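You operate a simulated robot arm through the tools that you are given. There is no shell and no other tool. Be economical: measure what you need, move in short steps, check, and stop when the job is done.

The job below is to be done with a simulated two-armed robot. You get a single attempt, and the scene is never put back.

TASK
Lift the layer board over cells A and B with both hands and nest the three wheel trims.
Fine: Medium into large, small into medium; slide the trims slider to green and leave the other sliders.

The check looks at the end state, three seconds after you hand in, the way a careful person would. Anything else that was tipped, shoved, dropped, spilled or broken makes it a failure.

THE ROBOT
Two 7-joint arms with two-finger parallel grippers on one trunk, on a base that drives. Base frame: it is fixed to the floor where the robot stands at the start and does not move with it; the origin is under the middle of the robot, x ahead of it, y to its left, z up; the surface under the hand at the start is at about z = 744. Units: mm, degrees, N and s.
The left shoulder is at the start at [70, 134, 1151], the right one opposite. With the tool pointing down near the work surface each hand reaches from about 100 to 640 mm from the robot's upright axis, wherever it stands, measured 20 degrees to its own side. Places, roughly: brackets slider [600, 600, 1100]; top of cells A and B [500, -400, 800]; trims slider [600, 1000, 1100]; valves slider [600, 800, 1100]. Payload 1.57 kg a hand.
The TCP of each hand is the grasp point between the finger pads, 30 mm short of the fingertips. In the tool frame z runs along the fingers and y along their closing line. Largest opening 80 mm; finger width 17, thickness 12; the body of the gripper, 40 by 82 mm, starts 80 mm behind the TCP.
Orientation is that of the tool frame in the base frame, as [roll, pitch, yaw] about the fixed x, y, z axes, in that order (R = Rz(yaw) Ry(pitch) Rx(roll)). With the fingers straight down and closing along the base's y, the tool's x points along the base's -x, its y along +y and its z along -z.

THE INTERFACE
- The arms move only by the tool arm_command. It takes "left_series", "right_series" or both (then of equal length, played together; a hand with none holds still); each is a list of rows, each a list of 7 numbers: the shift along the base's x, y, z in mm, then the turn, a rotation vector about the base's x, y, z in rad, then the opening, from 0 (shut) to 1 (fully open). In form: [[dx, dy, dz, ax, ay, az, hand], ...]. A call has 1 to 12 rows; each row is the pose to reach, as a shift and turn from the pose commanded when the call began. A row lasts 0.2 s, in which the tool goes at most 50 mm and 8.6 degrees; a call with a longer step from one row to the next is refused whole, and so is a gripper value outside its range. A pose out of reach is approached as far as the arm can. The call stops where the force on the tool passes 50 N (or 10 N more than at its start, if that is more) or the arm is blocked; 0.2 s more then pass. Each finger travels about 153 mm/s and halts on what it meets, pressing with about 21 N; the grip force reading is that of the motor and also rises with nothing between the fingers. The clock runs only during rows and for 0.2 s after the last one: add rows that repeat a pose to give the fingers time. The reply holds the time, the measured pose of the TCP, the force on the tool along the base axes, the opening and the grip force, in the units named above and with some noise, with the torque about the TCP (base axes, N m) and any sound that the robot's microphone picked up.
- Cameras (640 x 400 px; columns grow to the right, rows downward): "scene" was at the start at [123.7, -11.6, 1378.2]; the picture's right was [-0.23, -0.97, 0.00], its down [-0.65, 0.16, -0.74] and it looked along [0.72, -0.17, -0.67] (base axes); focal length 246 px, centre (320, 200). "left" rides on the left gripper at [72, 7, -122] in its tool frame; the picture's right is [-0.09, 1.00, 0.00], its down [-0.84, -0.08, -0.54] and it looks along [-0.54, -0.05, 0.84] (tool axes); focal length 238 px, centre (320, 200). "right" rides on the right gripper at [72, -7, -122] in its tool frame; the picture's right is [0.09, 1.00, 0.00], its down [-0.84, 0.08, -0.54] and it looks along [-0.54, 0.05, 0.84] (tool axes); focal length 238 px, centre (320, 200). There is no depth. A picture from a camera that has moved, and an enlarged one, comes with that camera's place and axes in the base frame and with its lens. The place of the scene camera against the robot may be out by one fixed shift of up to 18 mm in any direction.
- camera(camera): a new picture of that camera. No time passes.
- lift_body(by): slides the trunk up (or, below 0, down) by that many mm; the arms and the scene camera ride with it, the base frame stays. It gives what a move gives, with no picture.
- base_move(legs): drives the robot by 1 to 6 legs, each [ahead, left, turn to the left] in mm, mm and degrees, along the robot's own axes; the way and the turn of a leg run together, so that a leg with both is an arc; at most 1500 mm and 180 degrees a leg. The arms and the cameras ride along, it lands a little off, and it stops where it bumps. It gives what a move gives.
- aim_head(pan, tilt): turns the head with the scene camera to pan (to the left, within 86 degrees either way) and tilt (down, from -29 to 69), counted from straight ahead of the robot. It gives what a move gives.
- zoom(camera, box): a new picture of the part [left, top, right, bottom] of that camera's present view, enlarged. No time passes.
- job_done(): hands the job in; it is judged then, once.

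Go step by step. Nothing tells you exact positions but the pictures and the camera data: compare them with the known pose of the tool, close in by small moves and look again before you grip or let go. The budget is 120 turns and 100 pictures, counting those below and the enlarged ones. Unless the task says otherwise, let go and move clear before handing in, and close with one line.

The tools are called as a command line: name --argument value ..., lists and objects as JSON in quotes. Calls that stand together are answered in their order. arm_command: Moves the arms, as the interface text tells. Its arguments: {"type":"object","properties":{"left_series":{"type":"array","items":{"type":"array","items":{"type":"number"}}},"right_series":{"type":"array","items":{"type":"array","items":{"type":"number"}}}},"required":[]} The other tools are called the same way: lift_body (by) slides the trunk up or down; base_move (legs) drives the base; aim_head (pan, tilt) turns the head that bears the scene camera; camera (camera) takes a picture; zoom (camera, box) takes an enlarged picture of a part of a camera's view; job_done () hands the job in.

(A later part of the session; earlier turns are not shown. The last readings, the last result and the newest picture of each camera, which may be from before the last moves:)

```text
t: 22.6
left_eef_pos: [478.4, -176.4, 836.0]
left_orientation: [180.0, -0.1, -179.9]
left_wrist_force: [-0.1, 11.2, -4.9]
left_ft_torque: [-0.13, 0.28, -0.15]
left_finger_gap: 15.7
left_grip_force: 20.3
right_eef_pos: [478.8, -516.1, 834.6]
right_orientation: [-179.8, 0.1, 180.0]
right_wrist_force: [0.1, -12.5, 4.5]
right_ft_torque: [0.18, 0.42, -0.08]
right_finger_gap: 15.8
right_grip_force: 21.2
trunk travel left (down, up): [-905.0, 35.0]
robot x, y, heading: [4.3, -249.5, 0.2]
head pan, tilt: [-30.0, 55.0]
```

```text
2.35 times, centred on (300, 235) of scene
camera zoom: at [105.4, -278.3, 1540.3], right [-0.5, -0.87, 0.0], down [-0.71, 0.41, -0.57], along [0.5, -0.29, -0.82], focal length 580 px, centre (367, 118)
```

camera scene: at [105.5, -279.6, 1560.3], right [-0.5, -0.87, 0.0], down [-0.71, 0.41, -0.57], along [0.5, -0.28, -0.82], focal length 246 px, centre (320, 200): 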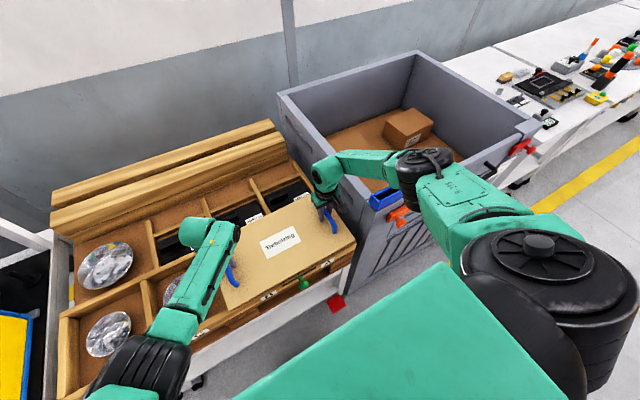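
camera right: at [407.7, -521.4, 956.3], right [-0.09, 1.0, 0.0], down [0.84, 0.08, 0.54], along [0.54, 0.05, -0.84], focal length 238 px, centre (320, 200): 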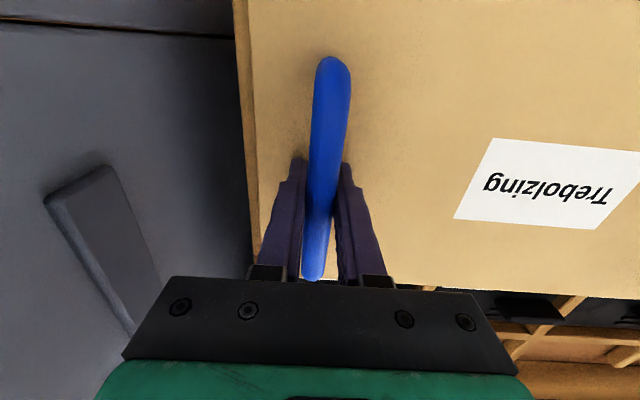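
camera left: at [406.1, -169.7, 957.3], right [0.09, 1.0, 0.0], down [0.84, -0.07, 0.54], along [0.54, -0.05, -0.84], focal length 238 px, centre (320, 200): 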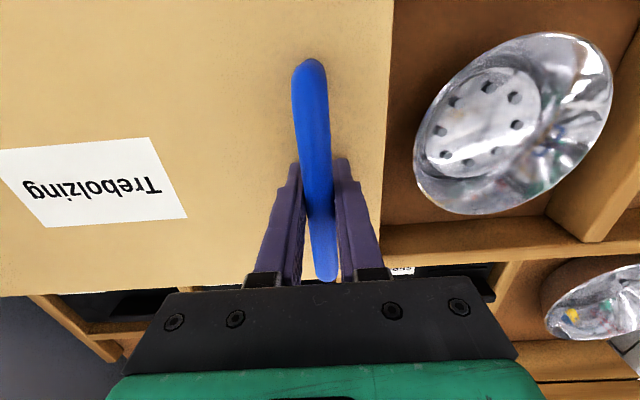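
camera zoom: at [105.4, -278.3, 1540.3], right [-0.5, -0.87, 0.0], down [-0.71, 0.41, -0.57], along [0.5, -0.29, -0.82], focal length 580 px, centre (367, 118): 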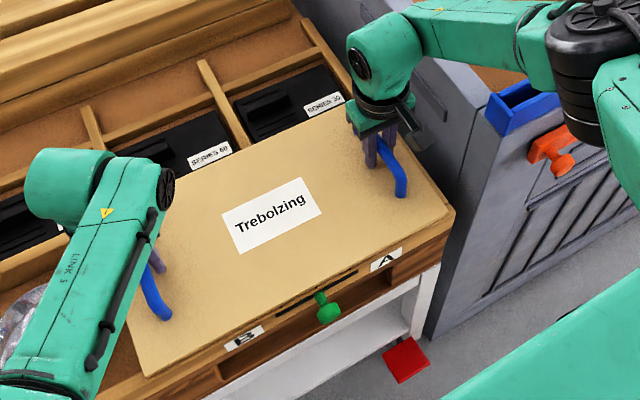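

The board sits square on A/B. I'll ease the left hand down the last bit, release both and rise.

arm_command --left_series '[[0, 0, -2, 0, 0, 0, 0], [0, 0, -2, 0, 0, 0, 0.3], [0, 0, -2, 0, 0, 0, 0.6], [0, 0, -2, 0, 0, 0, 0.6], [0, 0, 20, 0, 0, 0, 0.6], [0, 0, 50, 0, 0, 0, 0.6], [0, 0, 80, 0, 0, 0, 0.6]]' --right_series '[[0, 0, 0, 0, 0, 0, 0], [0, 0, 0, 0, 0, 0, 0.3], [0, 0, 0, 0, 0, 0, 0.6], [0, 0, 0, 0, 0, 0, 0.6], [0, 0, 20, 0, 0, 0, 0.6], [0, 0, 50, 0, 0, 0, 0.6], [0, 0, 90, 0, 0, 0, 0.6]]'

camera --camera "scene"

camera --camera "right"

camera --camera "left"

```text
t: 24.2
left_eef_pos: [475.4, -178.1, 915.7]
left_orientation: [179.9, 0.0, -179.8]
left_wrist_force: [0.5, -0.5, 0.6]
left_ft_torque: [0.01, -0.02, 0.0]
left_finger_gap: 47.8
left_grip_force: 0.1
right_eef_pos: [477.9, -516.3, 924.9]
right_orientation: [-179.8, 0.1, -180.0]
right_wrist_force: [-1.0, 0.5, 0.7]
right_ft_torque: [-0.02, 0.0, 0.01]
right_finger_gap: 47.6
right_grip_force: 0.1
trunk travel left (down, up): [-905.0, 35.0]
robot x, y, heading: [3.3, -252.4, 0.2]
head pan, tilt: [-30.0, 55.0]
```

```text
61 pictures are left
camera scene: at [104.0, -279.0, 1540.3], right [-0.5, -0.87, 0.0], down [-0.71, 0.41, -0.57], along [0.5, -0.28, -0.82], focal length 246 px, centre (320, 200)
```

scene: 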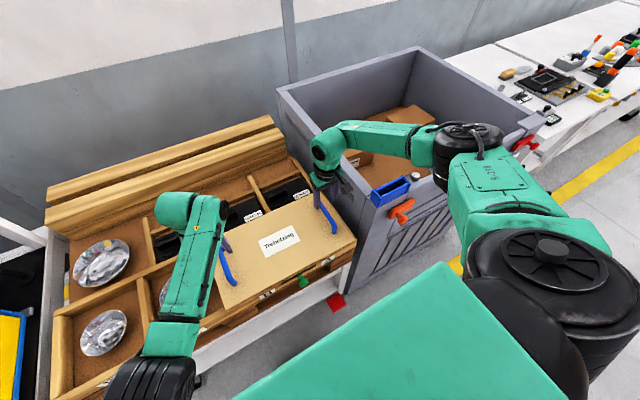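

```text
60 pictures are left
camera right: at [406.0, -522.6, 1045.4], right [-0.09, 1.0, 0.0], down [0.84, 0.08, 0.54], along [0.54, 0.05, -0.84], focal length 238 px, centre (320, 200)
```

right: 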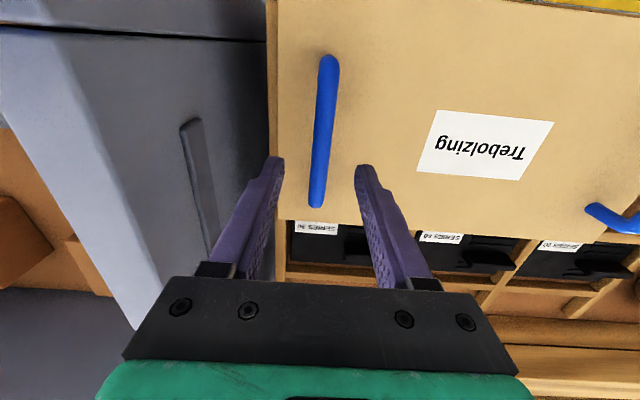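

```text
59 pictures are left
camera left: at [402.8, -171.7, 1037.7], right [0.09, 1.0, 0.0], down [0.84, -0.08, 0.54], along [0.54, -0.05, -0.84], focal length 238 px, centre (320, 200)
```

left: 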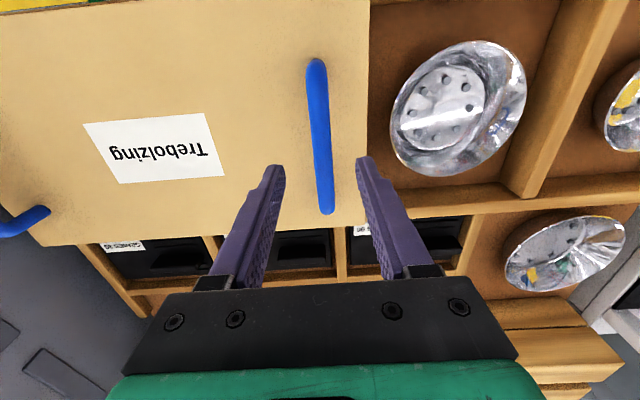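

The board is placed. I'll raise both hands, tuck the right one inward, drive left and survey the trims.

arm_command --left_series '[[0, 0, 30, 0, 0, 0, 1], [0, 10, 60, 0, 0, 0, 1], [0, 30, 90, 0, 0, 0, 1], [0, 50, 110, 0, 0, 0, 1], [0, 70, 120, 0, 0, 0, 1], [0, 90, 120, 0, 0, 0, 1], [0, 110, 120, 0, 0, 0, 1], [0, 130, 120, 0, 0, 0, 1], [0, 150, 120, 0, 0, 0, 1], [0, 170, 120, 0, 0, 0, 1]]' --right_series '[[0, 0, 40, 0, 0, 0, 0.6], [0, 0, 80, 0, 0, 0, 0.6], [0, 0, 110, 0, 0, 0, 0.6], [0, 0, 140, 0, 0, 0, 0.6], [-5, 20, 150, 0, 0, 0, 0.6], [-10, 40, 150, 0, 0, 0, 0.6], [-15, 60, 150, 0, 0, 0, 0.6], [-20, 80, 150, 0, 0, 0, 0.6], [-20, 100, 150, 0, 0, 0, 0.6], [-20, 120, 150, 0, 0, 0, 0.6]]'

base_move --legs '[[0, 250, 0]]'

aim_head --pan 10 --tilt 55

camera --camera "scene"

camera --camera "left"

camera --camera "right"

```text
t: 26.4
left_eef_pos: [479.1, -3.8, 1036.6]
left_orientation: [-179.9, 0.0, -179.7]
left_wrist_force: [0.4, 0.2, 0.4]
left_ft_torque: [0.0, -0.01, 0.02]
left_finger_gap: 79.9
left_grip_force: 0.0
right_eef_pos: [457.4, -393.3, 1072.9]
right_orientation: [-179.7, 0.1, -179.9]
right_wrist_force: [-0.4, -0.4, -0.3]
right_ft_torque: [-0.02, 0.01, 0.0]
right_finger_gap: 48.1
right_grip_force: 0.1
trunk travel left (down, up): [-905.0, 35.0]
robot x, y, heading: [0.6, -251.3, 0.2]
head pan, tilt: [-30.0, 55.0]
```

```text
t: 28.2
left_eef_pos: [475.9, 243.8, 1038.1]
left_orientation: [179.9, 0.1, -179.5]
left_wrist_force: [0.4, -0.7, -0.4]
left_ft_torque: [0.01, 0.03, 0.0]
left_finger_gap: 79.7
left_grip_force: 0.0
right_eef_pos: [456.6, -148.4, 1072.6]
right_orientation: [-179.9, 0.2, -179.7]
right_wrist_force: [0.0, -0.4, 0.2]
right_ft_torque: [-0.02, 0.01, 0.0]
right_finger_gap: 48.0
right_grip_force: 0.0
trunk travel left (down, up): [-905.0, 35.0]
robot x, y, heading: [-5.2, -2.9, 0.8]
head pan, tilt: [-30.0, 55.0]
```

```text
t: 29.3
left_eef_pos: [476.3, 245.1, 1035.5]
left_orientation: [180.0, 0.0, -179.5]
left_wrist_force: [0.4, 0.4, -0.9]
left_ft_torque: [-0.03, -0.01, -0.02]
left_finger_gap: 80.0
left_grip_force: 0.0
right_eef_pos: [455.1, -145.7, 1073.2]
right_orientation: [-179.7, 0.1, -179.8]
right_wrist_force: [-0.3, 0.6, -0.2]
right_ft_torque: [-0.02, -0.01, 0.01]
right_finger_gap: 48.0
right_grip_force: 0.0
trunk travel left (down, up): [-905.0, 35.0]
robot x, y, heading: [-2.1, -6.0, 0.6]
head pan, tilt: [10.0, 55.0]
```

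```text
58 pictures are left
camera scene: at [112.2, 18.0, 1540.2], right [0.18, -0.98, 0.0], down [-0.81, -0.15, -0.57], along [0.56, 0.1, -0.82], focal length 246 px, centre (320, 200)
```

scene: 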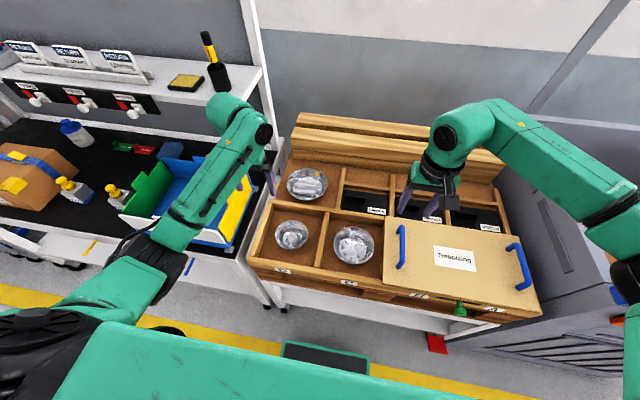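

```text
57 pictures are left
camera left: at [403.2, 250.9, 1157.8], right [0.08, 1.0, 0.0], down [0.84, -0.07, 0.54], along [0.54, -0.04, -0.84], focal length 238 px, centre (320, 200)
```

left: 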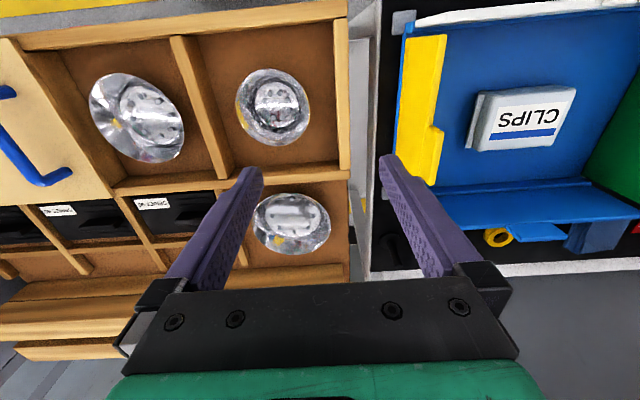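

```text
56 pictures are left
camera right: at [385.2, -151.8, 1193.9], right [-0.1, 1.0, 0.0], down [0.84, 0.08, 0.54], along [0.54, 0.05, -0.84], focal length 238 px, centre (320, 200)
```

right: 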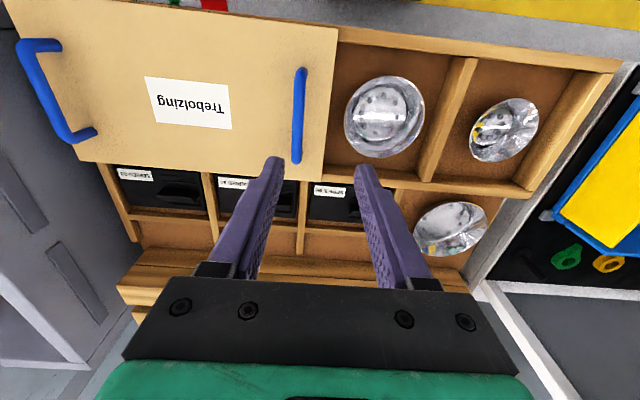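

Scaled for distance, the back trim looks largest (~168 mm), then C (~144), then D (~129). I'll zoom in on each to confirm the size and shape.

zoom --camera "scene" --box '[240, 150, 400, 290]'

zoom --camera "left" --box '[80, 50, 360, 270]'

zoom --camera "right" --box '[320, 50, 560, 270]'

```text
2.86 times, centred on (320, 220) of scene
camera zoom: at [112.2, 18.0, 1540.2], right [0.18, -0.98, 0.0], down [-0.81, -0.15, -0.57], along [0.56, 0.1, -0.82], focal length 704 px, centre (320, 143)
```

zoom: 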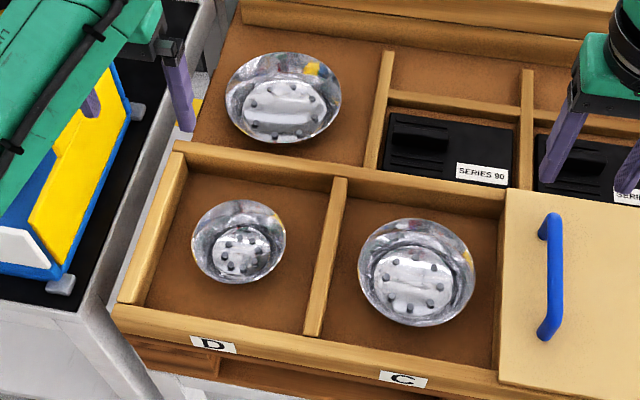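

```text
1.82 times, centred on (220, 160) of left
camera zoom: at [403.2, 250.9, 1157.8], right [0.08, 1.0, 0.0], down [0.84, -0.07, 0.54], along [0.54, -0.04, -0.84], focal length 433 px, centre (502, 273)
```

zoom: 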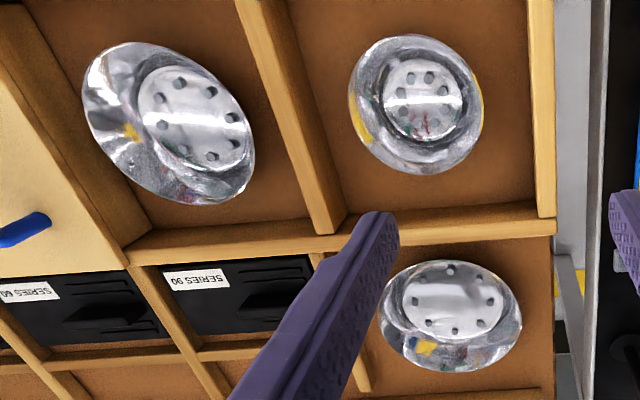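

```text
1.82 times, centred on (440, 160) of right
camera zoom: at [385.2, -151.8, 1193.9], right [-0.1, 1.0, 0.0], down [0.84, 0.08, 0.54], along [0.54, 0.05, -0.84], focal length 433 px, centre (102, 273)
```

zoom: 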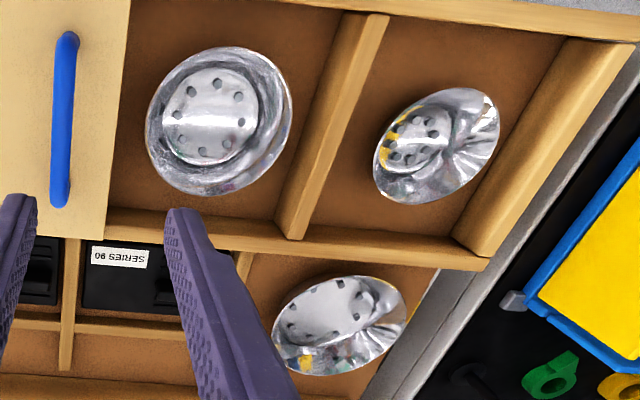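

The rims come out at z≈785, with L at (697, 173) at the back, M at (471, -34) in C and S at (473, 176) in D. I'll drive in 110 mm so L is within reach and lower the trunk a bit.

base_move --legs '[[110, 0, 0]]'

lift_body --by -120

camera --camera "scene"

```text
t: 30.5
left_eef_pos: [583.3, 246.2, 1038.6]
left_orientation: [179.9, 0.1, -179.4]
left_wrist_force: [0.1, 0.7, 0.7]
left_ft_torque: [-0.01, 0.03, 0.01]
left_finger_gap: 80.1
left_grip_force: 0.1
right_eef_pos: [563.7, -143.9, 1073.4]
right_orientation: [-179.8, 0.3, -179.6]
right_wrist_force: [-0.9, -0.3, -0.3]
right_ft_torque: [0.02, 0.0, 0.04]
right_finger_gap: 47.9
right_grip_force: 0.0
trunk travel left (down, up): [-905.0, 35.0]
robot x, y, heading: [108.2, -2.0, 0.7]
head pan, tilt: [10.0, 55.0]
```

```text
t: 32.0
left_eef_pos: [585.7, 247.8, 917.3]
left_orientation: [-180.0, 0.1, -179.4]
left_wrist_force: [0.3, -0.3, -0.5]
left_ft_torque: [-0.01, 0.0, -0.01]
left_finger_gap: 79.9
left_grip_force: 0.0
right_eef_pos: [568.3, -143.4, 953.2]
right_orientation: [-179.8, 0.0, -179.6]
right_wrist_force: [-0.6, -0.8, 0.3]
right_ft_torque: [-0.02, -0.03, -0.05]
right_finger_gap: 47.6
right_grip_force: 0.0
trunk travel left (down, up): [-785.0, 155.0]
robot x, y, heading: [110.1, -2.3, 0.8]
head pan, tilt: [10.0, 55.0]
```

```text
52 pictures are left
camera scene: at [222.0, 19.9, 1420.3], right [0.18, -0.98, 0.0], down [-0.81, -0.15, -0.57], along [0.56, 0.11, -0.82], focal length 246 px, centre (320, 200)
```

scene: 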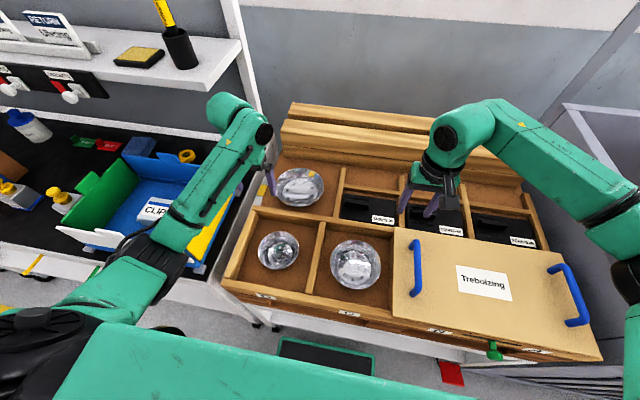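

The view is clear. I'll move the left hand above M's +y rim and tuck the right hand a bit farther away.

arm_command --left_series '[[-17, -31, 0, 0, 0, 0, 1], [-34, -62, 0, 0, 0, 0, 1], [-51, -93, 0, 0, 0, 0, 1], [-68, -124, 0, 0, 0, 0, 1], [-85, -155, 0, 0, 0, 0, 1], [-102, -184, 0, 0, 0, 0, 1], [-114, -210, 0, 0, 0, 0, 1], [-114, -210, 0, 0, 0, 0, 1]]' --right_series '[[0, -20, 0, 0, 0, 0, 0.6], [0, -40, 0, 0, 0, 0, 0.6], [0, -60, 0, 0, 0, 0, 0.6], [0, -80, 0, 0, 0, 0, 0.6], [0, -100, 0, 0, 0, 0, 0.6], [0, -120, 0, 0, 0, 0, 0.6], [0, -120, 0, 0, 0, 0, 0.6], [0, -120, 0, 0, 0, 0, 0.6]]'

camera --camera "left"

camera --camera "right"

```text
t: 33.8
left_eef_pos: [471.1, 37.5, 916.7]
left_orientation: [180.0, 0.0, -179.4]
left_wrist_force: [-0.8, -0.1, -0.7]
left_ft_torque: [0.02, -0.03, 0.01]
left_finger_gap: 80.0
left_grip_force: 0.1
right_eef_pos: [567.8, -264.6, 953.8]
right_orientation: [-179.8, 0.1, -179.6]
right_wrist_force: [-0.2, 0.4, 0.9]
right_ft_torque: [0.02, -0.02, 0.02]
right_finger_gap: 48.1
right_grip_force: 0.0
trunk travel left (down, up): [-785.0, 155.0]
robot x, y, heading: [107.7, -6.4, 0.8]
head pan, tilt: [10.0, 55.0]
```

```text
51 pictures are left
camera left: at [398.1, 44.2, 1038.3], right [0.08, 1.0, 0.0], down [0.84, -0.07, 0.54], along [0.54, -0.04, -0.84], focal length 238 px, centre (320, 200)
```

left: 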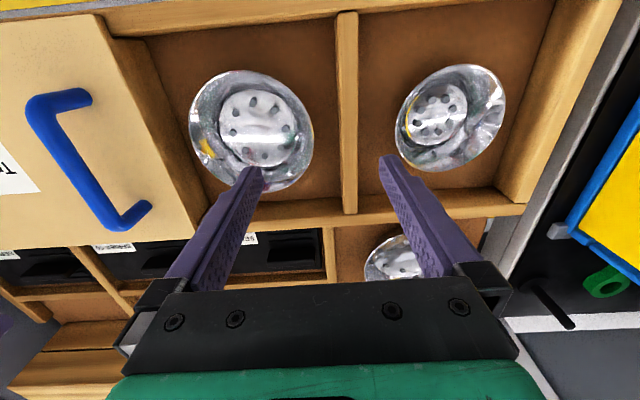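

```text
50 pictures are left
camera right: at [496.7, -270.4, 1074.9], right [-0.1, 0.99, 0.0], down [0.84, 0.09, 0.54], along [0.54, 0.05, -0.84], focal length 238 px, centre (320, 200)
```

right: 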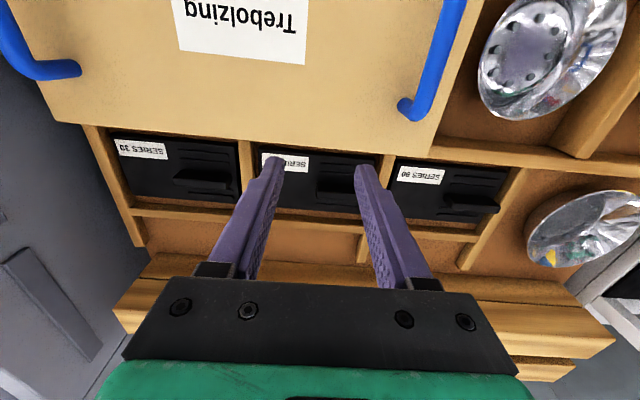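

M is at (467, -34) with rim radius ≈67, and its wall slopes about 28°. The roomiest approach is the front-left diagonal. I'll yaw the hand 45°, tilt it to match the wall, and hover above that rim point.

arm_command --left_series '[[-10, -3, 0, 0, 0, 0.131, 0.8], [-20, -6, 0, 0, 0, 0.262, 0.6], [-30, -9, 0, 0, 0, 0.393, 0.4], [-40, -12, 0, 0, 0, 0.524, 0.33], [-50, -15, 0, 0, 0, 0.655, 0.33], [-57, -19, 0, 0, 0, 0.785, 0.33], [-57, -19, 0, 0, 0, 0.785, 0.33]]'

arm_command --left_series '[[0, 0, -10, -0.087, -0.087, 0, 0.33], [0, 0, -20, -0.173, -0.173, 0, 0.33], [0, 0, -30, -0.26, -0.26, 0, 0.33], [0, 0, -45, -0.346, -0.346, 0, 0.33], [0, 0, -57, -0.346, -0.346, 0, 0.33], [0, 0, -57, -0.346, -0.346, 0, 0.33]]'

camera --camera "left"

camera --camera "scene"

```text
t: 35.4
left_eef_pos: [417.1, 18.7, 915.5]
left_orientation: [180.0, 0.0, -134.3]
left_wrist_force: [-0.5, -0.2, -1.0]
left_ft_torque: [0.03, 0.04, 0.01]
left_finger_gap: 26.5
left_grip_force: 0.0
right_eef_pos: [568.5, -265.2, 954.0]
right_orientation: [-179.8, 0.1, -179.7]
right_wrist_force: [0.5, -1.2, 0.3]
right_ft_torque: [-0.02, 0.03, 0.01]
right_finger_gap: 48.0
right_grip_force: 0.1
trunk travel left (down, up): [-785.0, 155.0]
robot x, y, heading: [110.5, -2.0, 0.6]
head pan, tilt: [10.0, 55.0]
```

```text
t: 36.8
left_eef_pos: [413.8, 18.3, 860.5]
left_orientation: [-152.1, -0.3, -134.5]
left_wrist_force: [-0.9, 0.4, -0.2]
left_ft_torque: [-0.01, -0.02, -0.03]
left_finger_gap: 26.4
left_grip_force: 0.1
right_eef_pos: [569.4, -264.3, 952.4]
right_orientation: [-179.7, 0.1, -179.5]
right_wrist_force: [0.4, -0.1, -0.1]
right_ft_torque: [0.0, 0.06, 0.02]
right_finger_gap: 48.0
right_grip_force: 0.1
trunk travel left (down, up): [-785.0, 155.0]
robot x, y, heading: [110.1, 0.7, 0.6]
head pan, tilt: [10.0, 55.0]
```

```text
49 pictures are left
camera left: at [317.2, 12.1, 964.9], right [-0.56, 0.68, -0.47], down [0.46, 0.73, 0.51], along [0.69, 0.07, -0.72], focal length 238 px, centre (320, 200)
```

left: 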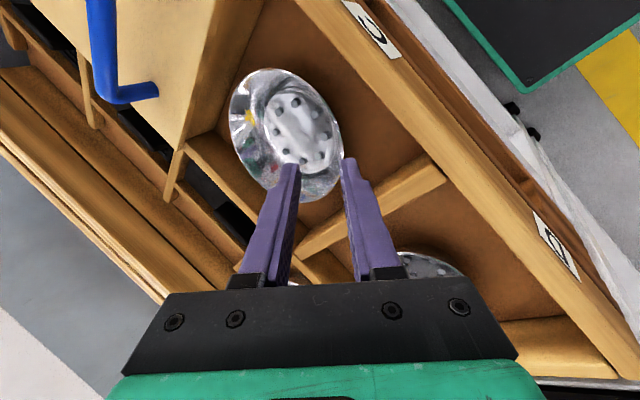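

```text
48 pictures are left
camera scene: at [222.2, 19.8, 1420.2], right [0.18, -0.98, 0.0], down [-0.81, -0.15, -0.57], along [0.56, 0.11, -0.82], focal length 246 px, centre (320, 200)
```

scene: 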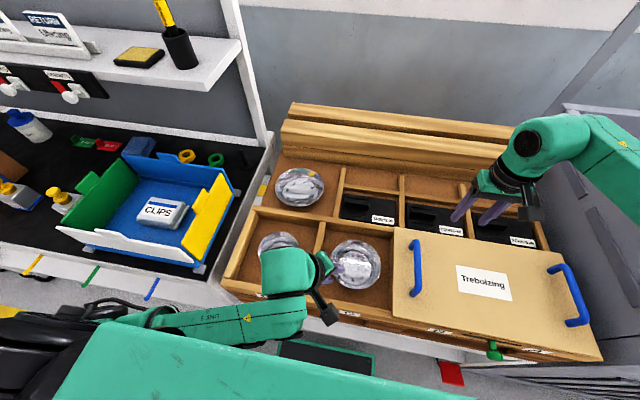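

zoom --camera "left" --box '[210, 50, 380, 220]'

```text
2.35 times, centred on (295, 135) of left
camera zoom: at [317.2, 12.1, 964.9], right [-0.56, 0.68, -0.47], down [0.46, 0.73, 0.51], along [0.69, 0.07, -0.72], focal length 561 px, centre (379, 353)
```

zoom: 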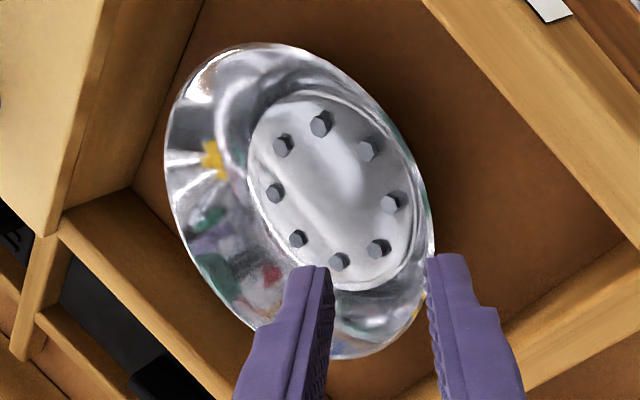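

The perspective-corrected fit puts M's centre at (477, -38, rim 785) with R≈67, so the rim point is (430, 9). I'll correct and descend most of the way, then check.

arm_command --left_series '[[10.5, -3.6, 0, 0, 0, 0, 0.33], [10.5, -3.6, -20, 0, 0, 0, 0.33], [10.5, -3.6, -40, 0, 0, 0, 0.33], [10.5, -3.6, -50, 0, 0, 0, 0.33], [10.5, -3.6, -50, 0, 0, 0, 0.33]]'

zoom --camera "left" --box '[200, 60, 440, 260]'

```text
t: 38.0
left_eef_pos: [425.6, 14.3, 808.5]
left_orientation: [-152.0, -0.2, -134.5]
left_wrist_force: [0.5, -0.1, -0.3]
left_ft_torque: [0.0, -0.03, 0.0]
left_finger_gap: 26.4
left_grip_force: 0.0
right_eef_pos: [567.8, -263.7, 953.6]
right_orientation: [-179.8, 0.1, -179.6]
right_wrist_force: [0.3, 0.9, 0.3]
right_ft_torque: [-0.01, -0.01, 0.01]
right_finger_gap: 48.1
right_grip_force: 0.1
trunk travel left (down, up): [-785.0, 155.0]
robot x, y, heading: [111.5, -0.3, 0.5]
head pan, tilt: [10.0, 55.0]
```

```text
2.00 times, centred on (320, 160) of left
camera zoom: at [328.8, 8.4, 913.7], right [-0.56, 0.68, -0.47], down [0.46, 0.73, 0.51], along [0.69, 0.07, -0.72], focal length 477 px, centre (320, 280)
```

zoom: 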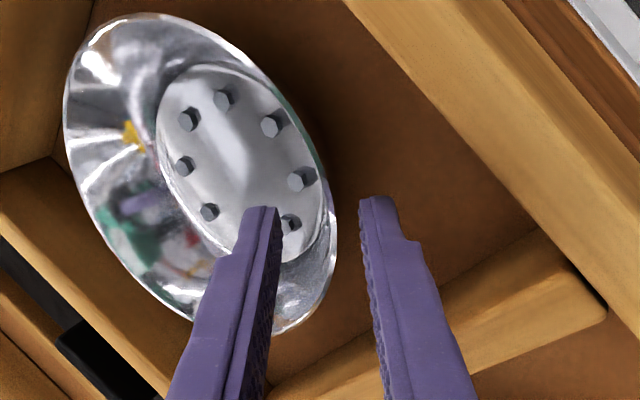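

The rim lies between the fingertips, nearly centred. I'll go down 9 mm and close.

arm_command --left_series '[[0, 0, -5, 0, 0, 0, 0.33], [0, 0, -10, 0, 0, 0, 0.33], [0, 0, -10, 0, 0, 0, 0.2], [0, 0, -10, 0, 0, 0, 0.1], [0, 0, -10, 0, 0, 0, 0], [0, 0, -10, 0, 0, 0, 0], [0, 0, -10, 0, 0, 0, 0]]'

zoom --camera "left" --box '[180, 60, 460, 260]'

```text
t: 39.6
left_eef_pos: [426.1, 15.1, 798.6]
left_orientation: [-151.9, -0.2, -134.4]
left_wrist_force: [-0.2, 0.0, 0.1]
left_ft_torque: [0.0, 0.02, -0.02]
left_finger_gap: 5.9
left_grip_force: 21.0
right_eef_pos: [568.1, -264.7, 954.0]
right_orientation: [-179.8, 0.1, -179.5]
right_wrist_force: [0.3, -0.4, -0.5]
right_ft_torque: [-0.01, -0.03, 0.0]
right_finger_gap: 47.8
right_grip_force: 0.1
trunk travel left (down, up): [-785.0, 155.0]
robot x, y, heading: [107.5, -0.1, 0.7]
head pan, tilt: [10.0, 55.0]
```

```text
2.00 times, centred on (320, 160) of left
camera zoom: at [329.2, 8.0, 903.9], right [-0.56, 0.68, -0.47], down [0.46, 0.73, 0.51], along [0.69, 0.08, -0.72], focal length 477 px, centre (320, 280)
```

zoom: 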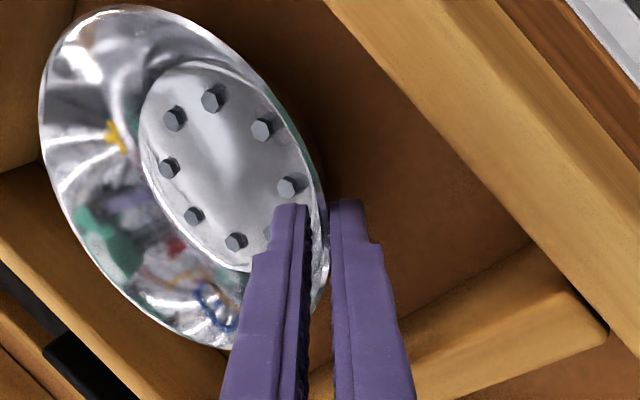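

Gripped, with a 5.9 mm gap. I'll lift a little and see whether it holds level.

arm_command --left_series '[[0, 0, 10, 0, 0, 0, 0], [0, 0, 25, 0, 0, 0, 0], [0, 0, 45, 0, 0, 0, 0], [0, 0, 70, 0, 0, 0, 0], [0, 0, 95, 0, 0, 0, 0], [0, 0, 95, 0, 0, 0, 0]]'

camera --camera "left"

camera --camera "scene"

```text
t: 41.0
left_eef_pos: [425.1, 14.1, 893.5]
left_orientation: [-152.1, -0.2, -134.5]
left_wrist_force: [-0.6, 0.1, -1.5]
left_ft_torque: [0.07, 0.05, 0.0]
left_finger_gap: 6.0
left_grip_force: 20.3
right_eef_pos: [568.0, -263.8, 953.3]
right_orientation: [-179.8, 0.1, -179.6]
right_wrist_force: [-0.2, -0.1, 0.0]
right_ft_torque: [-0.01, -0.02, -0.03]
right_finger_gap: 47.9
right_grip_force: 0.2
trunk travel left (down, up): [-785.0, 155.0]
robot x, y, heading: [108.0, -3.5, 0.5]
head pan, tilt: [10.0, 55.0]
```

```text
44 pictures are left
camera left: at [328.8, 7.2, 998.3], right [-0.56, 0.68, -0.47], down [0.46, 0.73, 0.51], along [0.69, 0.08, -0.72], focal length 238 px, centre (320, 200)
```

left: 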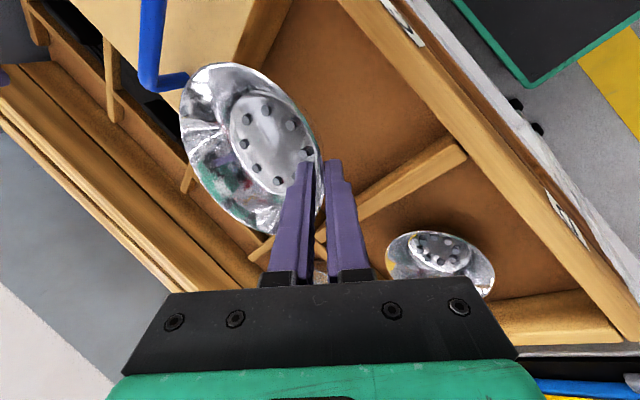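

```text
43 pictures are left
camera scene: at [222.4, 20.2, 1420.2], right [0.18, -0.98, 0.0], down [-0.81, -0.15, -0.57], along [0.56, 0.11, -0.82], focal length 246 px, centre (320, 200)
```

scene: 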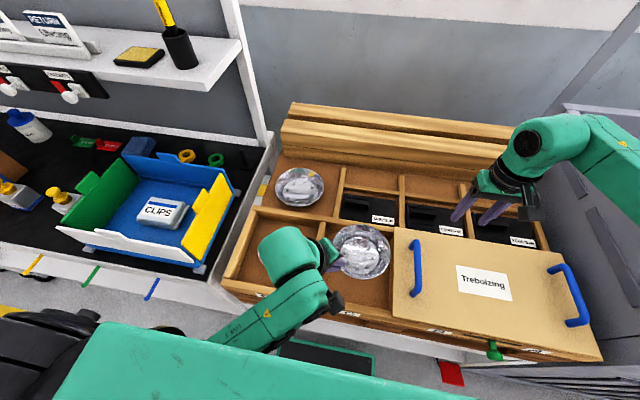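

M hangs level. L refines to about (703, 175), so the TCP goes to (652, 228), and I'll carry M there at height.

arm_command --left_series '[[15, 14, 8, 0, 0, 0, 0], [45, 42, 15, 0, 0, 0, 0], [72, 68, 15, 0, 0, 0, 0], [99, 94, 15, 0, 0, 0, 0], [126, 120, 15, 0, 0, 0, 0], [153, 146, 15, 0, 0, 0, 0], [180, 170, 15, 0, 0, 0, 0], [205, 192, 15, 0, 0, 0, 0], [220, 207, 15, 0, 0, 0, 0], [227, 214, 15, 0, 0, 0, 0], [227, 214, 15, 0, 0, 0, 0]]'

camera --camera "left"

camera --camera "scene"

camera --camera "right"

```text
t: 43.4
left_eef_pos: [651.4, 227.9, 910.3]
left_orientation: [-152.0, -0.3, -134.6]
left_wrist_force: [-0.3, -1.3, 0.2]
left_ft_torque: [0.03, 0.05, 0.03]
left_finger_gap: 6.1
left_grip_force: 21.1
right_eef_pos: [568.4, -264.6, 953.1]
right_orientation: [-179.8, 0.1, -179.7]
right_wrist_force: [-0.1, -0.4, 0.3]
right_ft_torque: [0.02, -0.02, -0.03]
right_finger_gap: 48.1
right_grip_force: 0.1
trunk travel left (down, up): [-785.0, 155.0]
robot x, y, heading: [109.7, -2.3, 0.5]
head pan, tilt: [10.0, 55.0]
```

```text
42 pictures are left
camera left: at [555.3, 221.8, 1014.7], right [-0.56, 0.68, -0.47], down [0.46, 0.73, 0.51], along [0.69, 0.08, -0.72], focal length 238 px, centre (320, 200)
```

left: 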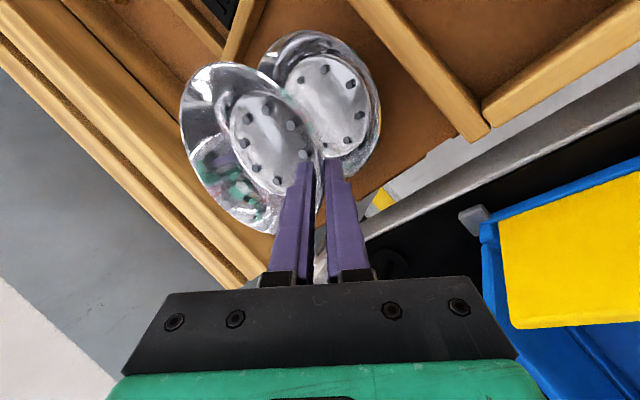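

```text
41 pictures are left
camera scene: at [222.3, 19.9, 1420.2], right [0.18, -0.98, 0.0], down [-0.81, -0.15, -0.57], along [0.56, 0.11, -0.82], focal length 246 px, centre (320, 200)
```

scene: 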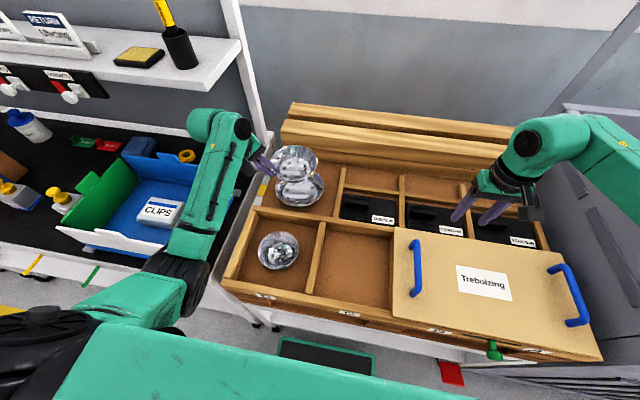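

```text
40 pictures are left
camera right: at [496.7, -270.6, 1074.8], right [-0.1, 0.99, 0.0], down [0.84, 0.09, 0.54], along [0.54, 0.05, -0.84], focal length 238 px, centre (320, 200)
```

right: 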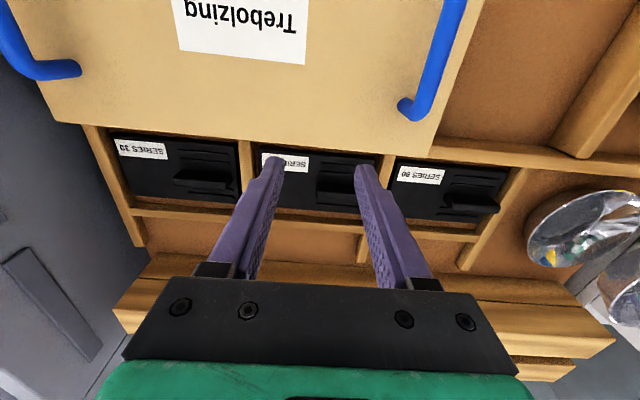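

M and L line up within a few mm. I'll shift by (-3, -2) and lower 80 mm, then look again.

arm_command --left_series '[[-3, -2, -20, 0, 0, 0, 0], [-3, -2, -40, 0, 0, 0, 0], [-3, -2, -60, 0, 0, 0, 0], [-3, -2, -72, 0, 0, 0, 0], [-3, -2, -80, 0, 0, 0, 0], [-3, -2, -80, 0, 0, 0, 0]]'

camera --camera "left"

zoom --camera "scene" --box '[220, 120, 380, 230]'

```text
t: 44.8
left_eef_pos: [650.9, 227.6, 828.2]
left_orientation: [-151.9, -0.3, -134.5]
left_wrist_force: [0.3, 0.3, -1.4]
left_ft_torque: [0.06, 0.07, -0.01]
left_finger_gap: 5.8
left_grip_force: 21.6
right_eef_pos: [568.8, -264.8, 952.2]
right_orientation: [-179.8, 0.1, -179.6]
right_wrist_force: [-1.1, 0.7, 0.4]
right_ft_torque: [0.02, 0.01, -0.04]
right_finger_gap: 48.1
right_grip_force: 0.1
trunk travel left (down, up): [-785.0, 155.0]
robot x, y, heading: [107.5, -5.2, 0.6]
head pan, tilt: [10.0, 55.0]
```

```text
39 pictures are left
camera left: at [553.7, 219.9, 933.2], right [-0.56, 0.68, -0.47], down [0.46, 0.73, 0.51], along [0.69, 0.07, -0.72], focal length 238 px, centre (320, 200)
```

left: 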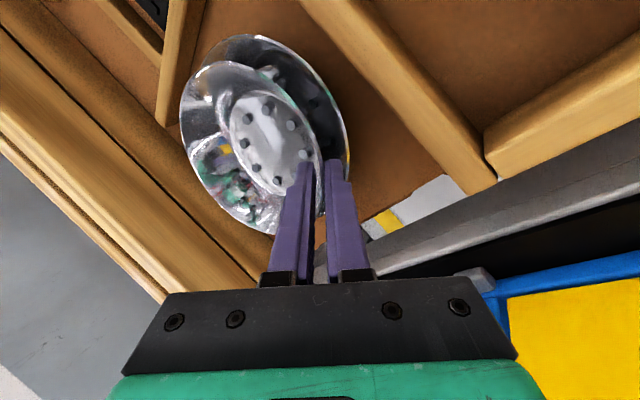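

```text
3.64 times, centred on (300, 175) of scene
camera zoom: at [222.4, 20.0, 1420.2], right [0.18, -0.98, 0.0], down [-0.81, -0.15, -0.57], along [0.56, 0.11, -0.82], focal length 896 px, centre (393, 291)
```

zoom: 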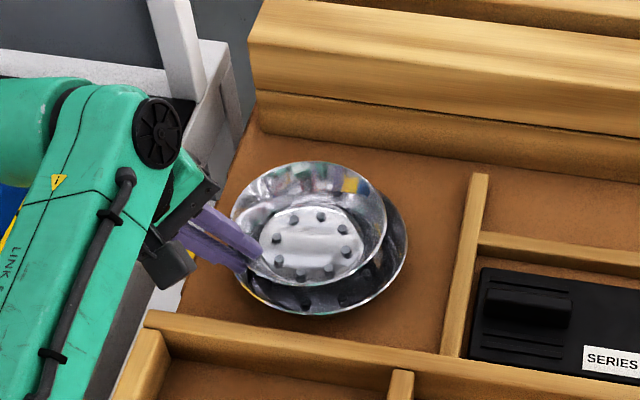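

M seems slightly too far to the left, by about 5–8 mm in y. I'll shift by (-2, -6) and lower gently.

arm_command --left_series '[[-2, -6, 0, 0, 0, 0, 0], [-2, -6, -5, 0, 0, 0, 0], [-2, -6, -9, 0, 0, 0, 0], [-2, -6, -12, 0, 0, 0, 0], [-2, -6, -12, 0, 0, 0, 0]]'

zoom --camera "left" --box '[150, 10, 390, 250]'

zoom --camera "scene" --box '[240, 140, 350, 220]'

```text
t: 46.0
left_eef_pos: [648.3, 221.2, 819.2]
left_orientation: [-152.0, -0.3, -134.5]
left_wrist_force: [1.0, -0.3, 1.3]
left_ft_torque: [0.09, 0.04, -0.02]
left_finger_gap: 5.9
left_grip_force: 20.7
right_eef_pos: [567.9, -266.3, 954.1]
right_orientation: [-179.8, 0.2, -179.5]
right_wrist_force: [-0.1, 0.1, -0.4]
right_ft_torque: [-0.01, 0.01, -0.02]
right_finger_gap: 48.2
right_grip_force: 0.0
trunk travel left (down, up): [-785.0, 155.0]
robot x, y, heading: [109.2, 0.4, 0.6]
head pan, tilt: [10.0, 55.0]
```

```text
1.67 times, centred on (270, 130) of left
camera zoom: at [551.5, 215.2, 923.0], right [-0.56, 0.68, -0.47], down [0.45, 0.73, 0.51], along [0.69, 0.07, -0.72], focal length 397 px, centre (403, 317)
```

zoom: 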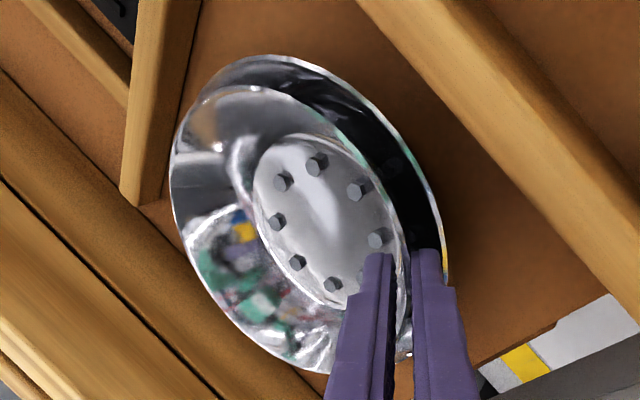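

```text
5.00 times, centred on (295, 180) of scene
camera zoom: at [222.0, 19.8, 1420.3], right [0.18, -0.98, 0.0], down [-0.81, -0.15, -0.57], along [0.56, 0.11, -0.82], focal length 1232 px, centre (445, 300)
```

zoom: 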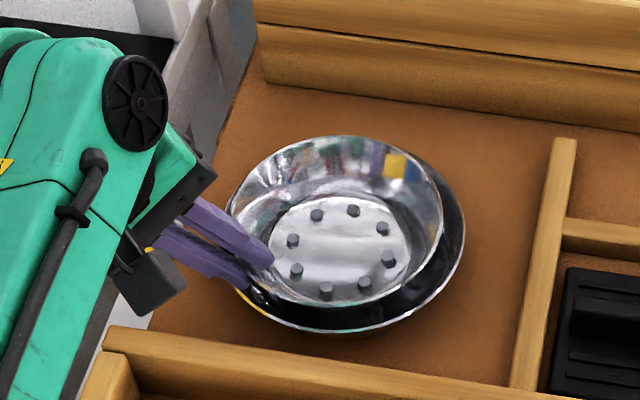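

The two views bracket the centring within a few mm, so I'll keep the position and lower gently until it seats.

arm_command --left_series '[[-1, -1, -3, 0, 0, 0, 0], [-1, -1, -6, 0, 0, 0, 0], [-1, -1, -9, 0, 0, 0, 0], [-1, -1, -12, 0, 0, 0, 0], [-1, -1, -12, 0, 0, 0, 0]]'

zoom --camera "left" --box '[150, 10, 390, 250]'

zoom --camera "scene" --box '[240, 140, 350, 220]'

```text
t: 47.2
left_eef_pos: [644.6, 220.7, 812.6]
left_orientation: [-151.3, 0.5, -134.3]
left_wrist_force: [-4.6, 10.4, 38.7]
left_ft_torque: [0.05, -0.46, 0.12]
left_finger_gap: 5.9
left_grip_force: 21.1
right_eef_pos: [562.6, -265.0, 956.4]
right_orientation: [-179.8, 0.6, -179.5]
right_wrist_force: [0.1, -1.2, -0.9]
right_ft_torque: [0.03, 0.01, 0.01]
right_finger_gap: 47.7
right_grip_force: 0.0
trunk travel left (down, up): [-785.0, 155.0]
robot x, y, heading: [110.7, -2.4, 0.3]
head pan, tilt: [10.0, 55.0]
```

```text
1.67 times, centred on (270, 130) of left
camera zoom: at [546.3, 213.7, 916.0], right [-0.56, 0.68, -0.48], down [0.45, 0.73, 0.52], along [0.7, 0.08, -0.71], focal length 397 px, centre (403, 317)
```

zoom: 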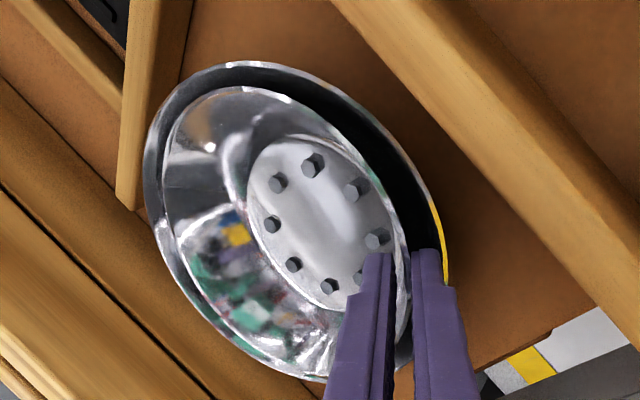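

```text
5.00 times, centred on (295, 180) of scene
camera zoom: at [212.8, 19.5, 1421.4], right [0.18, -0.98, 0.0], down [-0.8, -0.15, -0.58], along [0.57, 0.11, -0.82], focal length 1232 px, centre (445, 300)
```

zoom: 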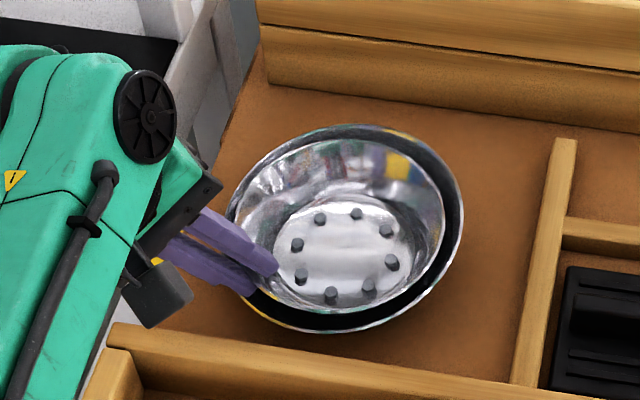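

The arm is pressing, and the outer finger probably touches L's inner wall just before M seats. I'll ease up 6 mm, open only slightly so M settles, and slide out along the finger axis.

arm_command --left_series '[[0, 0, 3, 0, 0, 0, 0], [1, -1, 6, 0, 0, 0, 0], [1, -1, 6, 0, 0, 0, 0], [1, -1, 6, 0, 0, 0, 0]]'

arm_command --left_series '[[0, 0, 0, 0, 0, 0, 0.09], [0, 0, 0, 0, 0, 0, 0.13], [0, 0, 0, 0, 0, 0, 0.13]]'

zoom --camera "left" --box '[150, 10, 390, 250]'

zoom --camera "scene" --box '[240, 140, 350, 220]'

```text
t: 48.2
left_eef_pos: [644.6, 217.4, 813.9]
left_orientation: [-151.8, -0.1, -134.5]
left_wrist_force: [-3.1, 8.1, 24.7]
left_ft_torque: [0.13, -0.22, 0.13]
left_finger_gap: 6.2
left_grip_force: 21.0
right_eef_pos: [564.6, -264.4, 956.4]
right_orientation: [-179.8, 0.3, -179.5]
right_wrist_force: [0.3, 0.9, 0.6]
right_ft_torque: [-0.01, 0.01, -0.02]
right_finger_gap: 47.8
right_grip_force: 0.0
trunk travel left (down, up): [-785.0, 155.0]
robot x, y, heading: [104.5, -2.1, 0.6]
head pan, tilt: [10.0, 55.0]
```

```text
t: 49.0
left_eef_pos: [647.0, 216.3, 810.7]
left_orientation: [-151.9, -0.2, -134.6]
left_wrist_force: [-0.8, -2.2, 4.3]
left_ft_torque: [-0.04, -0.03, -0.02]
left_finger_gap: 9.2
left_grip_force: 0.0
right_eef_pos: [567.5, -265.9, 952.9]
right_orientation: [-179.9, 0.2, -179.6]
right_wrist_force: [0.4, -0.5, -0.6]
right_ft_torque: [0.0, 0.0, 0.02]
right_finger_gap: 48.2
right_grip_force: 0.0
trunk travel left (down, up): [-785.0, 155.0]
robot x, y, heading: [107.8, -0.1, 0.7]
head pan, tilt: [10.0, 55.0]
```

```text
1.67 times, centred on (270, 130) of left
camera zoom: at [550.7, 210.6, 915.8], right [-0.56, 0.68, -0.47], down [0.46, 0.73, 0.51], along [0.69, 0.07, -0.72], focal length 397 px, centre (403, 317)
```

zoom: 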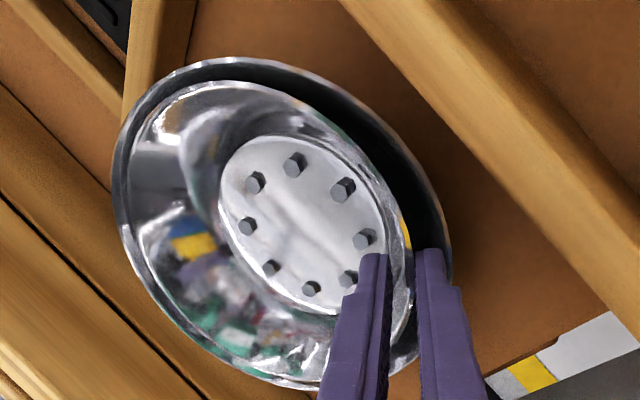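

```text
5.00 times, centred on (295, 180) of scene
camera zoom: at [221.1, 19.0, 1420.2], right [0.18, -0.98, 0.0], down [-0.8, -0.15, -0.57], along [0.56, 0.11, -0.82], focal length 1232 px, centre (445, 300)
```

zoom: 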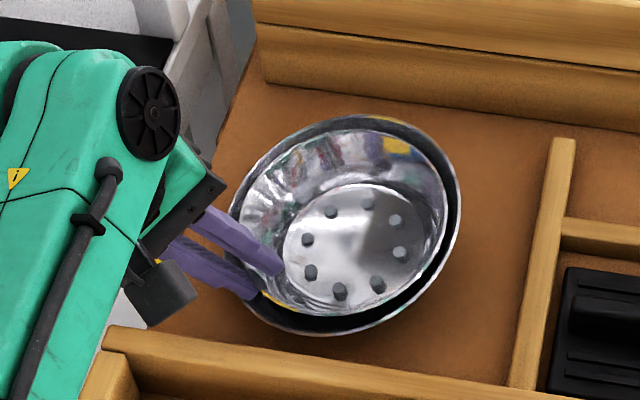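

The finger is pressing L's near side, so L is slightly tilted. I'll slide the fingers out along their axis to let everything settle.

arm_command --left_series '[[-1.2, 1.2, 4, 0, 0, 0, 0.13], [-3, 3, 9, 0, 0, 0, 0.13], [-5, 5, 15, 0, 0, 0, 0.13], [-8, 8, 23, 0, 0, 0, 0.13], [-14, 14, 40, 0, 0, 0, 0.13], [-20, 20, 65, 0, 0, 0, 0.2], [-25, 25, 90, 0, 0, 0, 0.3]]'

zoom --camera "left" --box '[150, 0, 470, 200]'

zoom --camera "scene" --box '[240, 140, 350, 220]'

```text
t: 50.6
left_eef_pos: [622.6, 242.0, 902.5]
left_orientation: [-152.0, -0.2, -134.5]
left_wrist_force: [-0.4, -0.1, 0.1]
left_ft_torque: [-0.04, 0.0, 0.01]
left_finger_gap: 23.8
left_grip_force: 0.0
right_eef_pos: [567.4, -265.0, 953.4]
right_orientation: [-179.8, 0.1, -179.6]
right_wrist_force: [-0.6, 0.2, 0.1]
right_ft_torque: [0.01, -0.04, 0.02]
right_finger_gap: 48.1
right_grip_force: 0.1
trunk travel left (down, up): [-785.0, 155.0]
robot x, y, heading: [107.9, -3.2, 0.7]
head pan, tilt: [10.0, 55.0]
```

```text
2.00 times, centred on (310, 100) of left
camera zoom: at [525.9, 236.2, 1005.3], right [-0.56, 0.68, -0.47], down [0.46, 0.73, 0.51], along [0.69, 0.07, -0.72], focal length 477 px, centre (340, 400)
```

zoom: 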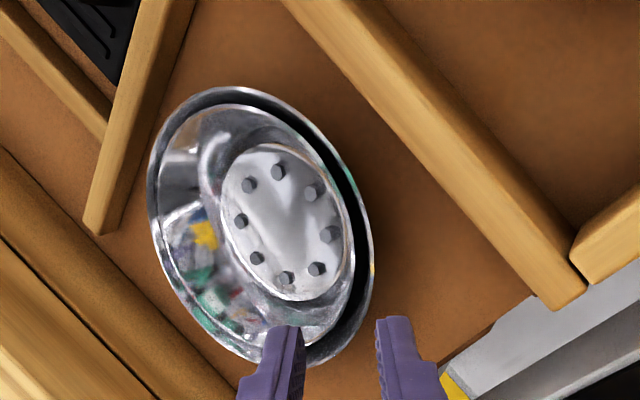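

```text
5.00 times, centred on (295, 180) of scene
camera zoom: at [221.8, 19.8, 1420.2], right [0.18, -0.98, 0.0], down [-0.81, -0.15, -0.57], along [0.56, 0.11, -0.82], focal length 1232 px, centre (445, 300)
```

zoom: 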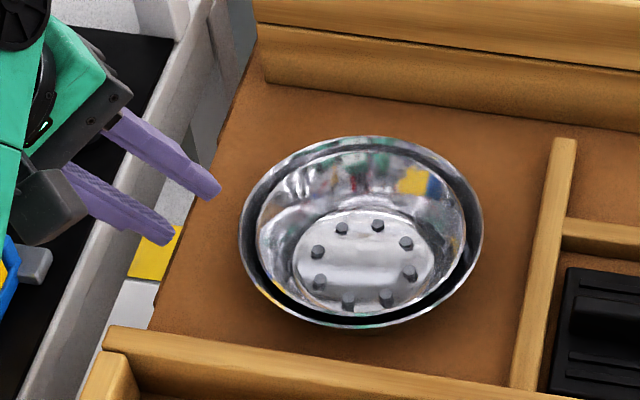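

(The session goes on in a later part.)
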